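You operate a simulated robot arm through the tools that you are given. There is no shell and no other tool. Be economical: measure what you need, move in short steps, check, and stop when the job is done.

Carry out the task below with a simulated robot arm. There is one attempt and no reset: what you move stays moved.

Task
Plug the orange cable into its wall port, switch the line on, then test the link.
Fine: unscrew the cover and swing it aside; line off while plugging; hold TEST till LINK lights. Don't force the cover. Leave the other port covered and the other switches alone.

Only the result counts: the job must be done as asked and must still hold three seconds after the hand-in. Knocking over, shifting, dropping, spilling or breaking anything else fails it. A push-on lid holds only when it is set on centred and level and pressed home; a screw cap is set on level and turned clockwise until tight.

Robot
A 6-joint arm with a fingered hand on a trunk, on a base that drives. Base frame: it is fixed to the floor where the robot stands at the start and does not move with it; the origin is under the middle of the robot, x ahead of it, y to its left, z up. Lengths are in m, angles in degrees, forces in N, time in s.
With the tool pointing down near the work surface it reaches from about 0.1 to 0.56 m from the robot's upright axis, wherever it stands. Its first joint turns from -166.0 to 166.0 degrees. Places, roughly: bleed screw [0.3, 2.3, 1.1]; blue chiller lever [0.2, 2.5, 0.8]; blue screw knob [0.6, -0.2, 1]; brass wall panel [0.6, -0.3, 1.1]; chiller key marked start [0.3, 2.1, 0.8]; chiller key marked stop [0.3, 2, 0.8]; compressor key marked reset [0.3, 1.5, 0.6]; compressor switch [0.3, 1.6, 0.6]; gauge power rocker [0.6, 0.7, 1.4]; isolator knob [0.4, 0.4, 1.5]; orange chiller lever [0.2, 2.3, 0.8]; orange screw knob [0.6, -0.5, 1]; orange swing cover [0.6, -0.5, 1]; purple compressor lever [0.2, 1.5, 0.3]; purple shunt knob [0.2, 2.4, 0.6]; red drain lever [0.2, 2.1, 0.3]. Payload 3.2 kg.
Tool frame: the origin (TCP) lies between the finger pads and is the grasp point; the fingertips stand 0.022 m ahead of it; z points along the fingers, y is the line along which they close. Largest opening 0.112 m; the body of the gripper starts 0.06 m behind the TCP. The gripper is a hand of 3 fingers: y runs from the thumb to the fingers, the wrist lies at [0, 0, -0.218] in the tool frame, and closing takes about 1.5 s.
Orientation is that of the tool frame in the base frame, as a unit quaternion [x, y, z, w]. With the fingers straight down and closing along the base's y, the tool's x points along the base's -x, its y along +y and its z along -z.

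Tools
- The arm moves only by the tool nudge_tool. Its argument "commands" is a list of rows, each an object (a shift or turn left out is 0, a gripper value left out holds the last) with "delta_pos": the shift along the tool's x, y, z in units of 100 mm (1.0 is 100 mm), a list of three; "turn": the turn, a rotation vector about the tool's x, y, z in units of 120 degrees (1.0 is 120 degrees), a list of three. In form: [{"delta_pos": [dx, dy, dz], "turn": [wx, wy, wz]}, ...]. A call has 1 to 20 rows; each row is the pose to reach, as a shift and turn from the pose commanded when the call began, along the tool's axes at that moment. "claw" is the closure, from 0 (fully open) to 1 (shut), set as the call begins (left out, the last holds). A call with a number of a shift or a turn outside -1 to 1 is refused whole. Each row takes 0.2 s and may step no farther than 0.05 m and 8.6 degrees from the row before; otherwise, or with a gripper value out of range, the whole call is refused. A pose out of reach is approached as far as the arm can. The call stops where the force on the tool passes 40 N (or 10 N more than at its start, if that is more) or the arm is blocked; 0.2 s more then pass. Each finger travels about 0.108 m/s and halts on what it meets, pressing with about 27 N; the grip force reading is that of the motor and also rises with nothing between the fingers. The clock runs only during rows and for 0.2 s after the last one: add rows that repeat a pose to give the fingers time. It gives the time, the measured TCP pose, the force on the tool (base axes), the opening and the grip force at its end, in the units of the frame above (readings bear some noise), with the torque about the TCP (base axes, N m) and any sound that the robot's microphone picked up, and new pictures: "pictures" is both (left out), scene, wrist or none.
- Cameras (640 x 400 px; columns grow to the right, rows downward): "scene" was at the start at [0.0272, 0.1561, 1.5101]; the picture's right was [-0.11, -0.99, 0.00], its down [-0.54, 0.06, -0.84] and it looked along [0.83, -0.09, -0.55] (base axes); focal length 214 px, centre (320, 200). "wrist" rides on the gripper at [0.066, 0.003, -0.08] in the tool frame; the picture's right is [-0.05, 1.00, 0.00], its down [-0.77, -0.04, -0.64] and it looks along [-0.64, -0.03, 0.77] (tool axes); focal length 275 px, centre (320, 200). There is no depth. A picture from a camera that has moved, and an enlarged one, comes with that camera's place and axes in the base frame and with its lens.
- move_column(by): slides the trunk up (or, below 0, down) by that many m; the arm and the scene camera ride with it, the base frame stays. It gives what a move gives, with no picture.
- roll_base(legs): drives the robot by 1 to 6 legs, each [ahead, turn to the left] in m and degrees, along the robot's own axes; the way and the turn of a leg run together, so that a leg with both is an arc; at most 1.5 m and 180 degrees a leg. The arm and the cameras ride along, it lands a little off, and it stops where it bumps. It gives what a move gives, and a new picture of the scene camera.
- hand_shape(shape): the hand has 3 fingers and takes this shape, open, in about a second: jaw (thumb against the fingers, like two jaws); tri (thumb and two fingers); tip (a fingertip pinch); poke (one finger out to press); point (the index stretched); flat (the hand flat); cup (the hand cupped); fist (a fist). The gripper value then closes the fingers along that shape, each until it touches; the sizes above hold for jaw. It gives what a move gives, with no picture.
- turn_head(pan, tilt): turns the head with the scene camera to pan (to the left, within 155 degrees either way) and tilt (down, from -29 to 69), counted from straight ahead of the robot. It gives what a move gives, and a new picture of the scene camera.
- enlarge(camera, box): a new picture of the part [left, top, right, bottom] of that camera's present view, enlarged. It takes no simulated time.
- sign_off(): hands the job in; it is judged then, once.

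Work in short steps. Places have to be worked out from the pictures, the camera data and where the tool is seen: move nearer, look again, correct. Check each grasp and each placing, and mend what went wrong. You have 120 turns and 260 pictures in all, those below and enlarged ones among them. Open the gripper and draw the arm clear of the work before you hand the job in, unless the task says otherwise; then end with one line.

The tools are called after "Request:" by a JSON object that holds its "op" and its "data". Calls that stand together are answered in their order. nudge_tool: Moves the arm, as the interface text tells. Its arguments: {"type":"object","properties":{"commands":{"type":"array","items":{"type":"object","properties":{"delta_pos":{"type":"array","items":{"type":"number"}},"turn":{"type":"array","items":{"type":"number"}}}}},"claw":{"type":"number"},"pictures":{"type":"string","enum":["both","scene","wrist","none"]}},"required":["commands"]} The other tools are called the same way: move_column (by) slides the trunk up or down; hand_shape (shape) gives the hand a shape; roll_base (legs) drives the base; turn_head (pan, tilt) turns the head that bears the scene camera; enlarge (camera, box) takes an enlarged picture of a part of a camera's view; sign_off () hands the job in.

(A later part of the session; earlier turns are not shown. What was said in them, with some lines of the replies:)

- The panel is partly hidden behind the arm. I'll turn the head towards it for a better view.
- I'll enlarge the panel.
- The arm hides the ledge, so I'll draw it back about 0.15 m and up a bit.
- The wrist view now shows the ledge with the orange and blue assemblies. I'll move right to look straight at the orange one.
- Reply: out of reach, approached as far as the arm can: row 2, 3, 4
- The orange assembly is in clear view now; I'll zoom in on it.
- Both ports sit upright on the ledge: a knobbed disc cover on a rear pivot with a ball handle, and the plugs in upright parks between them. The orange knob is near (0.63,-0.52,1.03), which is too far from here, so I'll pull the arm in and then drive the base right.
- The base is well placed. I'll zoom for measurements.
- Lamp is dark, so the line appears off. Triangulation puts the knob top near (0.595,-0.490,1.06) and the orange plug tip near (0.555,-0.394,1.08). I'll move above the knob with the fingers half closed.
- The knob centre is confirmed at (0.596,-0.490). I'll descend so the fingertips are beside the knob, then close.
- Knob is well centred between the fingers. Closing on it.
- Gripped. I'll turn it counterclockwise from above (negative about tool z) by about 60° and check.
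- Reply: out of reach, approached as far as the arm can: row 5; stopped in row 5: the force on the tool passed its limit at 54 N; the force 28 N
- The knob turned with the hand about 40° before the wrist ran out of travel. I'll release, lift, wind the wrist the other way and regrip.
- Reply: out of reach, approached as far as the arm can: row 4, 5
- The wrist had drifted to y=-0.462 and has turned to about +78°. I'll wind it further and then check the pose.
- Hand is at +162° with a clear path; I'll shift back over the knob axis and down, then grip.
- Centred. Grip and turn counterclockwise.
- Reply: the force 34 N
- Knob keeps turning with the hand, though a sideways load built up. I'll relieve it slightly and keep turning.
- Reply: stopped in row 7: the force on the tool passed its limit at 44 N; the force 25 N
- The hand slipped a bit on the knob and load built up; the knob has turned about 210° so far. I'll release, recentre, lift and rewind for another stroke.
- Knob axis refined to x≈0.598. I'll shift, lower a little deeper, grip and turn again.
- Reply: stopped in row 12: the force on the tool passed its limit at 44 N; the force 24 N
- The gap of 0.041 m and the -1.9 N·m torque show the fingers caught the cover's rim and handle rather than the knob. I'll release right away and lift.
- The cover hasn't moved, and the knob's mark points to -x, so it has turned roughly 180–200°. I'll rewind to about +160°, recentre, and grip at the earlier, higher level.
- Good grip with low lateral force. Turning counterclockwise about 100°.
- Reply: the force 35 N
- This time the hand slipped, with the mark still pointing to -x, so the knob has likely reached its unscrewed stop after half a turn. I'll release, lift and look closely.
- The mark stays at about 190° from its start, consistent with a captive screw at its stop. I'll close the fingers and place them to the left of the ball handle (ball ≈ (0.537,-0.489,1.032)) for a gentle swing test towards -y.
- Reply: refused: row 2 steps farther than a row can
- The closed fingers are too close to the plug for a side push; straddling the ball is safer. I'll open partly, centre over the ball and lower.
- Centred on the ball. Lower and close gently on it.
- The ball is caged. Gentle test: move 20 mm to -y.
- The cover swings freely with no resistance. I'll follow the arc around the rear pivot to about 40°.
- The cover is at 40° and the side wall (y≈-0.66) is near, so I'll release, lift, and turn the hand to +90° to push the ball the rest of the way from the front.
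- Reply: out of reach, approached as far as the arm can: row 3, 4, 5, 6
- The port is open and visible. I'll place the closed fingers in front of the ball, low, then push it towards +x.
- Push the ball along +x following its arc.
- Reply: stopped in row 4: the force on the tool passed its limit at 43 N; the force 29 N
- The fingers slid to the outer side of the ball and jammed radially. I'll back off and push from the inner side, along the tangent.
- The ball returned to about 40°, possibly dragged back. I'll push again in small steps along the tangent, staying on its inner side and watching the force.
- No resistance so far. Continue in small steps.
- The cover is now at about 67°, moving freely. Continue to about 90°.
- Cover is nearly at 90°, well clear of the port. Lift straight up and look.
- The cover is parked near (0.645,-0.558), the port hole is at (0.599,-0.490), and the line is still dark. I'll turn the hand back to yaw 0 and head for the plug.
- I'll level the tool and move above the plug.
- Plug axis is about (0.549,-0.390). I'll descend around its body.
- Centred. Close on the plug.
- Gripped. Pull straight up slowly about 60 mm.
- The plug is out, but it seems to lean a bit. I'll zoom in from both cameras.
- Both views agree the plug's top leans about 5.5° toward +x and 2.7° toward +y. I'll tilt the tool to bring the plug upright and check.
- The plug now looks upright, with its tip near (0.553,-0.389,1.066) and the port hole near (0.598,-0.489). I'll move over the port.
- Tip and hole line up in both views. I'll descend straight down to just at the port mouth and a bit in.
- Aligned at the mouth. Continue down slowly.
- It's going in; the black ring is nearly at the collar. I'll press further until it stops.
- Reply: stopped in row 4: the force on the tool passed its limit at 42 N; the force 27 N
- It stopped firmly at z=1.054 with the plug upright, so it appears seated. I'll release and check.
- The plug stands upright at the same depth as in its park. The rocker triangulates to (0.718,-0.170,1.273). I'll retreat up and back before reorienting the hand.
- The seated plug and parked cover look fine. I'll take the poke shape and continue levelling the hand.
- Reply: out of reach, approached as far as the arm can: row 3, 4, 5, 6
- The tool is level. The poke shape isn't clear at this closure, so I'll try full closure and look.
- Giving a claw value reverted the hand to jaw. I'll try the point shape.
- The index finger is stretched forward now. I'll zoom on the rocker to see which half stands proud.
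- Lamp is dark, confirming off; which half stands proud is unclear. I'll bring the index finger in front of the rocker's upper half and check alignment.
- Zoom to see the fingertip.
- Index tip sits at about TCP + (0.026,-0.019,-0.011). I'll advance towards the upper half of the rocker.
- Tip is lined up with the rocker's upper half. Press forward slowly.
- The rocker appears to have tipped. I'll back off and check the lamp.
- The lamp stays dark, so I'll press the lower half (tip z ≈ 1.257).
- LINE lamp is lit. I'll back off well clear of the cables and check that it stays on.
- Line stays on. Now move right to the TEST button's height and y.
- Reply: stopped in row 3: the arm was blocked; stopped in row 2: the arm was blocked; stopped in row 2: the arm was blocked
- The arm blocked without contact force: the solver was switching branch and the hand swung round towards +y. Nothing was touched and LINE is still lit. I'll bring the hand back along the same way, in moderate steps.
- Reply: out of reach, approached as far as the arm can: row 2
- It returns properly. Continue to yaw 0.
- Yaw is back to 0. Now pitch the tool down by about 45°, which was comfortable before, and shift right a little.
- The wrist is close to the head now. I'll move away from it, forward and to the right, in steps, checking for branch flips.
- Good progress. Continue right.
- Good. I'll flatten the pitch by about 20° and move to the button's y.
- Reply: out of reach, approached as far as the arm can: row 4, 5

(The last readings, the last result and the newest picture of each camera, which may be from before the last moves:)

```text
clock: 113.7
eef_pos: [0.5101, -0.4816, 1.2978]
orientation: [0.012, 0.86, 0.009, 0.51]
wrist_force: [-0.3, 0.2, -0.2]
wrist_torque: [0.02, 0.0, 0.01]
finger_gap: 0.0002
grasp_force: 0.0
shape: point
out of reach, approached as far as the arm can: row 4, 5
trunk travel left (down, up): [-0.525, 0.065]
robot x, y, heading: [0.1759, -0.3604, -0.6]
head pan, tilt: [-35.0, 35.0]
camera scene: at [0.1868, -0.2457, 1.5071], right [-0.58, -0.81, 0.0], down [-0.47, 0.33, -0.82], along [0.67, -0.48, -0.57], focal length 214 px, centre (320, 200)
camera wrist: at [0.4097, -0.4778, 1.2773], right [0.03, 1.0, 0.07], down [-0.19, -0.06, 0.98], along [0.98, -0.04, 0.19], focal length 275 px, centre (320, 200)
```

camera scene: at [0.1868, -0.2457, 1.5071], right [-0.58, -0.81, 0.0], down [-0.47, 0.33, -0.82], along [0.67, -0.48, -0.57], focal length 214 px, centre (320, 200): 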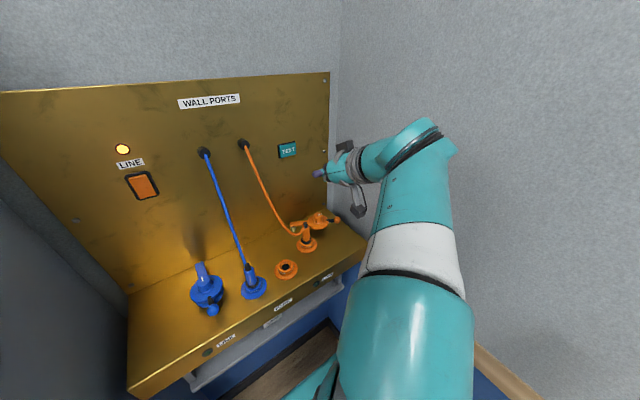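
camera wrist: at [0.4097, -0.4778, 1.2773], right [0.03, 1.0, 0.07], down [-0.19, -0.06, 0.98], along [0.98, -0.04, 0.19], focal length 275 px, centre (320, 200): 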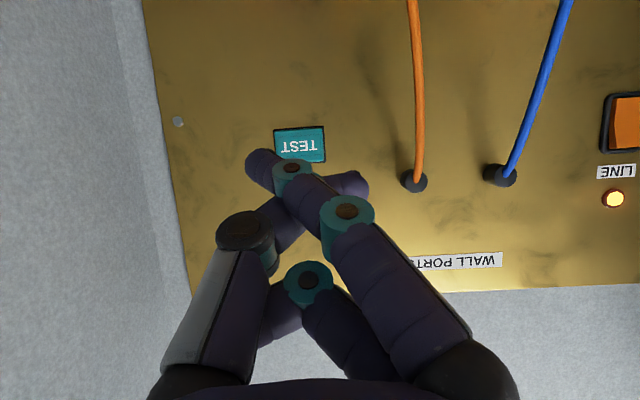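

TEST is confirmed at about (0.71,-0.508,1.274), and the fingertip is nearly aligned. Advance 0.1 m.

Request:
{"op": "nudge_tool", "data": {"commands": [{"delta_pos": [-0.12, -0.05, 0.22]}, {"delta_pos": [-0.24, -0.05, 0.44]}, {"delta_pos": [-0.36, -0.05, 0.66]}, {"delta_pos": [-0.48, -0.05, 0.877]}, {"delta_pos": [-0.48, -0.05, 0.877]}], "pictures": "both"}}

```text
clock: 114.9
eef_pos: [0.6111, -0.4861, 1.2969]
orientation: [0.009, 0.859, 0.01, 0.512]
wrist_force: [-0.8, -0.7, -0.4]
wrist_torque: [0.02, -0.01, 0.01]
finger_gap: 0.0
grasp_force: 0.2
shape: point
trunk travel left (down, up): [-0.525, 0.065]
robot x, y, heading: [0.1733, -0.366, -0.7]
head pan, tilt: [-35.0, 35.0]
camera scene: at [0.1867, -0.2456, 1.5071], right [-0.58, -0.81, 0.0], down [-0.47, 0.33, -0.82], along [0.67, -0.48, -0.57], focal length 214 px, centre (320, 200)
camera wrist: at [0.51, -0.4839, 1.2771], right [0.03, 1.0, 0.07], down [-0.19, -0.06, 0.98], along [0.98, -0.04, 0.19], focal length 275 px, centre (320, 200)
```

scene: 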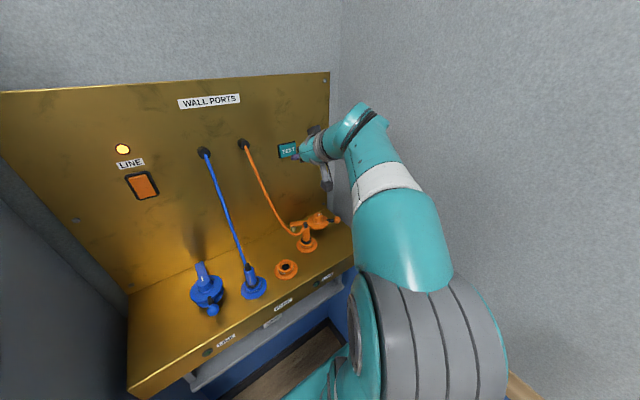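
wrist: 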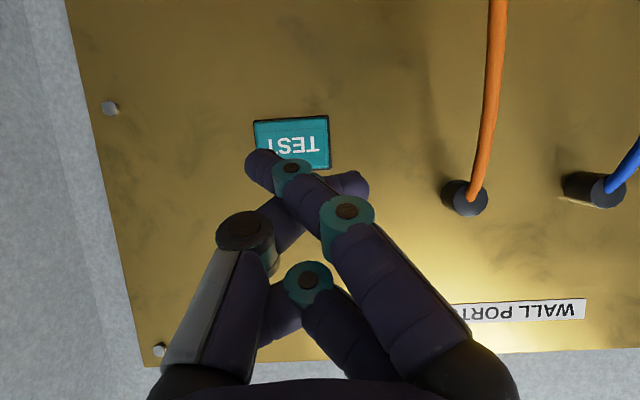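

Fingertip will land on the button. Advance until contact and press lightly.

Request:
{"op": "nudge_tool", "data": {"commands": [{"delta_pos": [-0.1, 0, 0.2]}, {"delta_pos": [-0.18, 0, 0.4]}, {"delta_pos": [-0.26, 0, 0.6]}, {"delta_pos": [-0.285, 0, 0.645]}, {"delta_pos": [-0.31, 0, 0.69]}, {"delta_pos": [-0.33, 0, 0.73]}], "pictures": "both"}}

Request:
{"op": "enlarge", "data": {"camera": "scene", "box": [260, 230, 380, 320]}}

```text
clock: 116.3
eef_pos: [0.6909, -0.4872, 1.2924]
orientation: [0.009, 0.859, 0.011, 0.511]
wrist_force: [0.5, 0.2, -0.3]
wrist_torque: [0.01, 0.04, 0.01]
finger_gap: 0.0
grasp_force: 0.1
shape: point
trunk travel left (down, up): [-0.525, 0.065]
robot x, y, heading: [0.171, -0.3596, -0.4]
head pan, tilt: [-35.0, 35.0]
camera scene: at [0.187, -0.2457, 1.5071], right [-0.58, -0.81, 0.0], down [-0.47, 0.33, -0.82], along [0.67, -0.48, -0.57], focal length 214 px, centre (320, 200)
camera wrist: at [0.5899, -0.4835, 1.271], right [0.03, 1.0, 0.07], down [-0.19, -0.06, 0.98], along [0.98, -0.04, 0.19], focal length 275 px, centre (320, 200)
```

scene: 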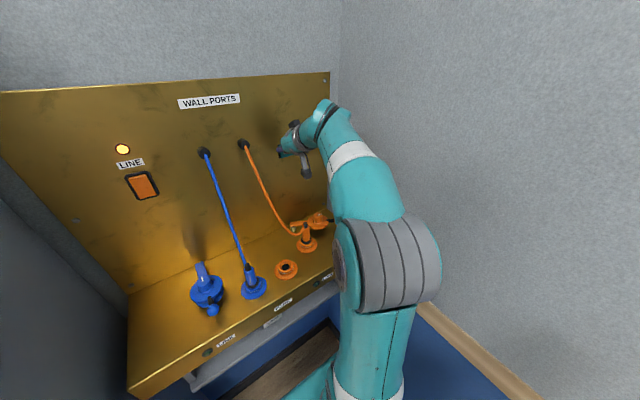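
wrist: 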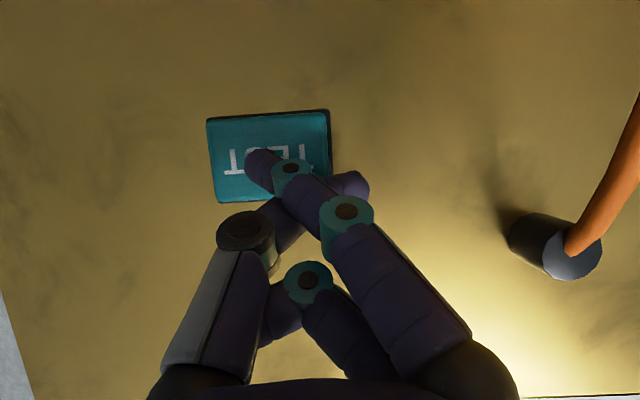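

```text
4.44 times, centred on (320, 275) of scene
camera zoom: at [0.187, -0.2457, 1.5071], right [-0.58, -0.81, 0.0], down [-0.47, 0.33, -0.82], along [0.67, -0.48, -0.57], focal length 953 px, centre (320, -133)
```

zoom: 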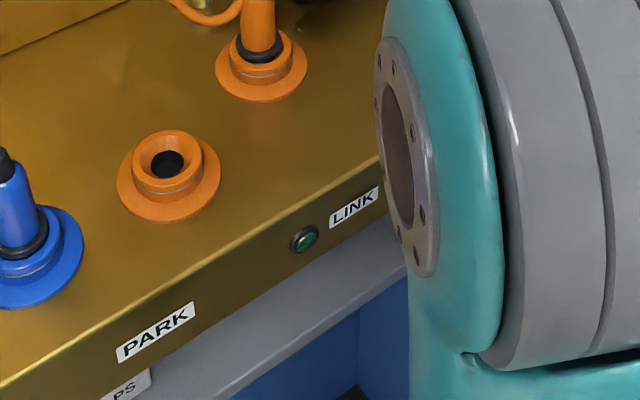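

Not yet in contact; the LINK lamp is in view and dark. Press in small steps and hold.

Request:
{"op": "nudge_tool", "data": {"commands": [{"delta_pos": [-0.019, 0, 0.035]}, {"delta_pos": [-0.038, 0, 0.07]}, {"delta_pos": [-0.057, 0, 0.105]}, {"delta_pos": [-0.077, 0, 0.14]}, {"delta_pos": [-0.096, 0, 0.175]}, {"delta_pos": [-0.096, 0, 0.175]}, {"delta_pos": [-0.096, 0, 0.175]}, {"delta_pos": [-0.096, 0, 0.175]}, {"delta_pos": [-0.096, 0, 0.175]}, {"delta_pos": [-0.096, 0, 0.175]}], "pictures": "none"}}

Request:
{"op": "enlarge", "data": {"camera": "scene", "box": [260, 230, 380, 320]}}

```text
clock: 118.5
eef_pos: [0.7054, -0.4883, 1.2931]
orientation: [0.009, 0.858, 0.01, 0.514]
wrist_force: [-30.0, 2.9, -9.0]
wrist_torque: [0.16, 0.31, -0.36]
finger_gap: 0.0
grasp_force: 0.1
shape: point
trunk travel left (down, up): [-0.525, 0.065]
robot x, y, heading: [0.1754, -0.358, -0.9]
head pan, tilt: [-35.0, 35.0]
heard: click
```

```text
4.44 times, centred on (320, 275) of scene
camera zoom: at [0.1806, -0.2453, 1.5071], right [-0.58, -0.81, 0.0], down [-0.46, 0.33, -0.82], along [0.67, -0.48, -0.57], focal length 953 px, centre (320, -133)
```

zoom: 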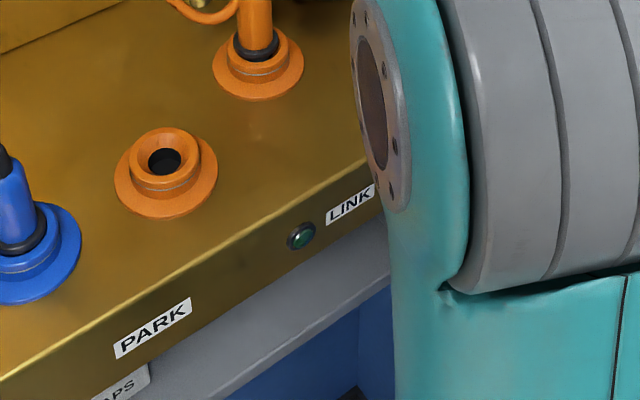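

Click heard; the button is down. Keep holding for LINK to light.

Request:
{"op": "nudge_tool", "data": {"commands": [{}, {}, {}, {}, {}, {}, {}, {}, {}, {}, {}, {}, {}, {}, {}], "pictures": "none"}}

Request:
{"op": "enlarge", "data": {"camera": "scene", "box": [260, 230, 380, 320]}}

```text
clock: 121.7
eef_pos: [0.7052, -0.4878, 1.2947]
orientation: [0.01, 0.858, 0.01, 0.513]
wrist_force: [-29.1, 0.7, -7.9]
wrist_torque: [0.11, 0.33, -0.35]
finger_gap: 0.0
grasp_force: 0.1
shape: point
trunk travel left (down, up): [-0.525, 0.065]
robot x, y, heading: [0.1713, -0.3614, -0.9]
head pan, tilt: [-35.0, 35.0]
```

```text
4.44 times, centred on (320, 275) of scene
camera zoom: at [0.1805, -0.2454, 1.5071], right [-0.58, -0.81, 0.0], down [-0.46, 0.33, -0.82], along [0.67, -0.48, -0.57], focal length 953 px, centre (320, -133)
```

zoom: 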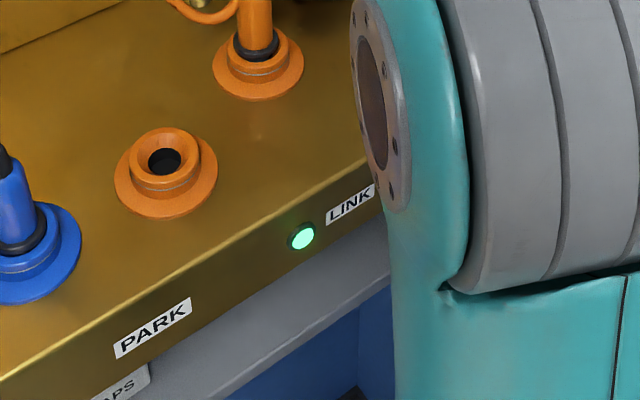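

LINK is lit. Hold a moment is done; now withdraw the finger and the arm.

Request:
{"op": "nudge_tool", "data": {"commands": [{"delta_pos": [0.1, 0, -0.18]}, {"delta_pos": [0.22, 0, -0.4]}, {"delta_pos": [0.36, 0, -0.66]}, {"delta_pos": [0.48, 0, -0.877]}, {"delta_pos": [0.48, 0, -0.877]}], "pictures": "none"}}

Request:
{"op": "nudge_tool", "data": {"commands": [{"delta_pos": [0.1, 0.05, -0.18]}, {"delta_pos": [0.22, 0.1, -0.4]}, {"delta_pos": [0.36, 0.15, -0.66]}, {"delta_pos": [0.36, 0.3, -0.66]}, {"delta_pos": [0.36, 0.5, -0.66]}], "pictures": "both"}}

Request:
{"op": "enlarge", "data": {"camera": "scene", "box": [240, 190, 380, 310]}}

```text
clock: 122.9
eef_pos: [0.6109, -0.4864, 1.291]
orientation: [0.009, 0.859, 0.01, 0.512]
wrist_force: [0.1, 0.0, 0.0]
wrist_torque: [-0.01, -0.01, -0.02]
finger_gap: 0.0001
grasp_force: 0.0
shape: point
trunk travel left (down, up): [-0.525, 0.065]
robot x, y, heading: [0.1728, -0.3647, -0.4]
head pan, tilt: [-35.0, 35.0]
```

```text
clock: 124.1
eef_pos: [0.5355, -0.4362, 1.292]
orientation: [0.01, 0.86, 0.01, 0.511]
wrist_force: [0.1, 0.1, 0.2]
wrist_torque: [0.01, 0.01, -0.02]
finger_gap: 0.0002
grasp_force: 0.0
shape: point
trunk travel left (down, up): [-0.525, 0.065]
robot x, y, heading: [0.1749, -0.3616, -0.5]
head pan, tilt: [-35.0, 35.0]
camera scene: at [0.1867, -0.2455, 1.5071], right [-0.58, -0.81, 0.0], down [-0.47, 0.33, -0.82], along [0.67, -0.48, -0.57], focal length 214 px, centre (320, 200)
camera wrist: at [0.4353, -0.4324, 1.2721], right [0.03, 1.0, 0.07], down [-0.19, -0.06, 0.98], along [0.98, -0.04, 0.19], focal length 275 px, centre (320, 200)
```

scene: 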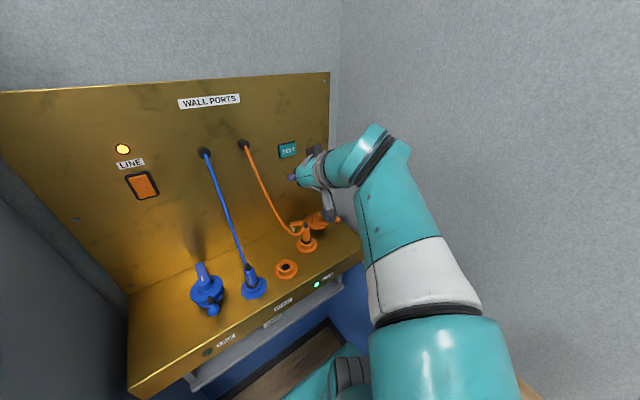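
wrist: 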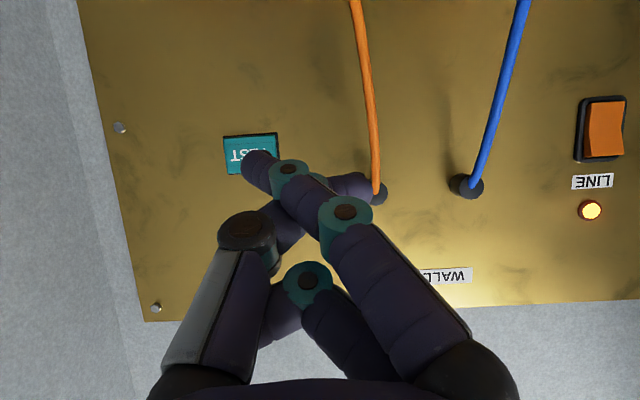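

```text
3.33 times, centred on (310, 250) of scene
camera zoom: at [0.1867, -0.2455, 1.5071], right [-0.58, -0.81, 0.0], down [-0.47, 0.33, -0.82], along [0.67, -0.48, -0.57], focal length 715 px, centre (353, 33)
```

zoom: 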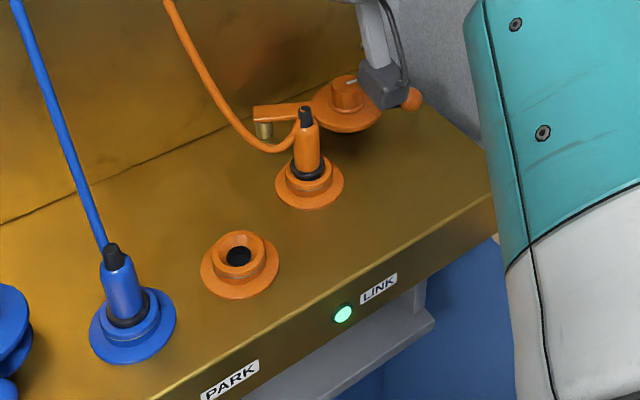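

LINK and LINE stay lit, the plug is seated and the arm is clear. I'll open the hand and back off a bit more.

Request:
{"op": "nudge_tool", "data": {"commands": [{"delta_pos": [0.1, 0, -0.18]}, {"delta_pos": [0.2, 0, -0.36]}, {"delta_pos": [0.2, 0, -0.36]}, {"delta_pos": [0.2, 0, -0.36]}, {"delta_pos": [0.2, 0, -0.36]}, {"delta_pos": [0.2, 0, -0.36]}], "claw": 0.0, "pictures": "scene"}}

```text
clock: 125.5
eef_pos: [0.5006, -0.4444, 1.2826]
orientation: [0.017, 0.865, 0.021, 0.5]
wrist_force: [-0.5, 0.9, 0.0]
wrist_torque: [-0.01, -0.01, -0.01]
finger_gap: 0.0001
grasp_force: 0.0
shape: point
trunk travel left (down, up): [-0.525, 0.065]
robot x, y, heading: [0.1732, -0.3604, -0.5]
head pan, tilt: [-35.0, 35.0]
camera scene: at [0.1868, -0.2456, 1.5071], right [-0.58, -0.81, 0.0], down [-0.47, 0.33, -0.82], along [0.67, -0.48, -0.57], focal length 214 px, centre (320, 200)
```

scene: 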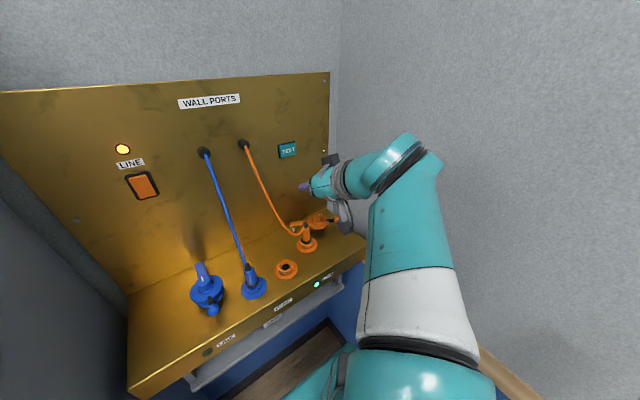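

The hand is clear and holds nothing. I'll set the open jaw shape, then hand in.

Request:
{"op": "hand_shape", "data": {"shape": "jaw"}}

Request:
{"op": "enlarge", "data": {"camera": "scene", "box": [80, 110, 400, 330]}}

```text
clock: 126.4
eef_pos: [0.5026, -0.4438, 1.2847]
orientation: [0.018, 0.865, 0.021, 0.501]
wrist_force: [0.1, 0.3, -0.7]
wrist_torque: [-0.01, 0.02, 0.04]
finger_gap: 0.08
grasp_force: 0.1
shape: jaw
trunk travel left (down, up): [-0.525, 0.065]
robot x, y, heading: [0.1742, -0.3614, -0.8]
head pan, tilt: [-35.0, 35.0]
```

```text
1.82 times, centred on (240, 220) of scene
camera zoom: at [0.1868, -0.2456, 1.5071], right [-0.58, -0.81, 0.0], down [-0.47, 0.33, -0.82], along [0.67, -0.48, -0.57], focal length 390 px, centre (466, 164)
```

zoom: 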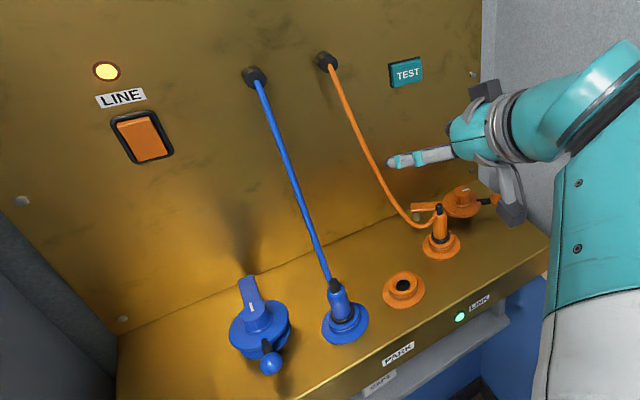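

LINE and LINK are lit, the plug is seated, the blue port is still covered, and the hand is open and clear. Handing in.

Request:
{"op": "sign_off", "data": {}}

```text
The job is handed in.
```

The orange cable is plugged into its wall port, the line is on, and TEST was held until LINK lit; LINE and LINK were both still lit at hand-in, and I left the blue port covered and the other switches alone.
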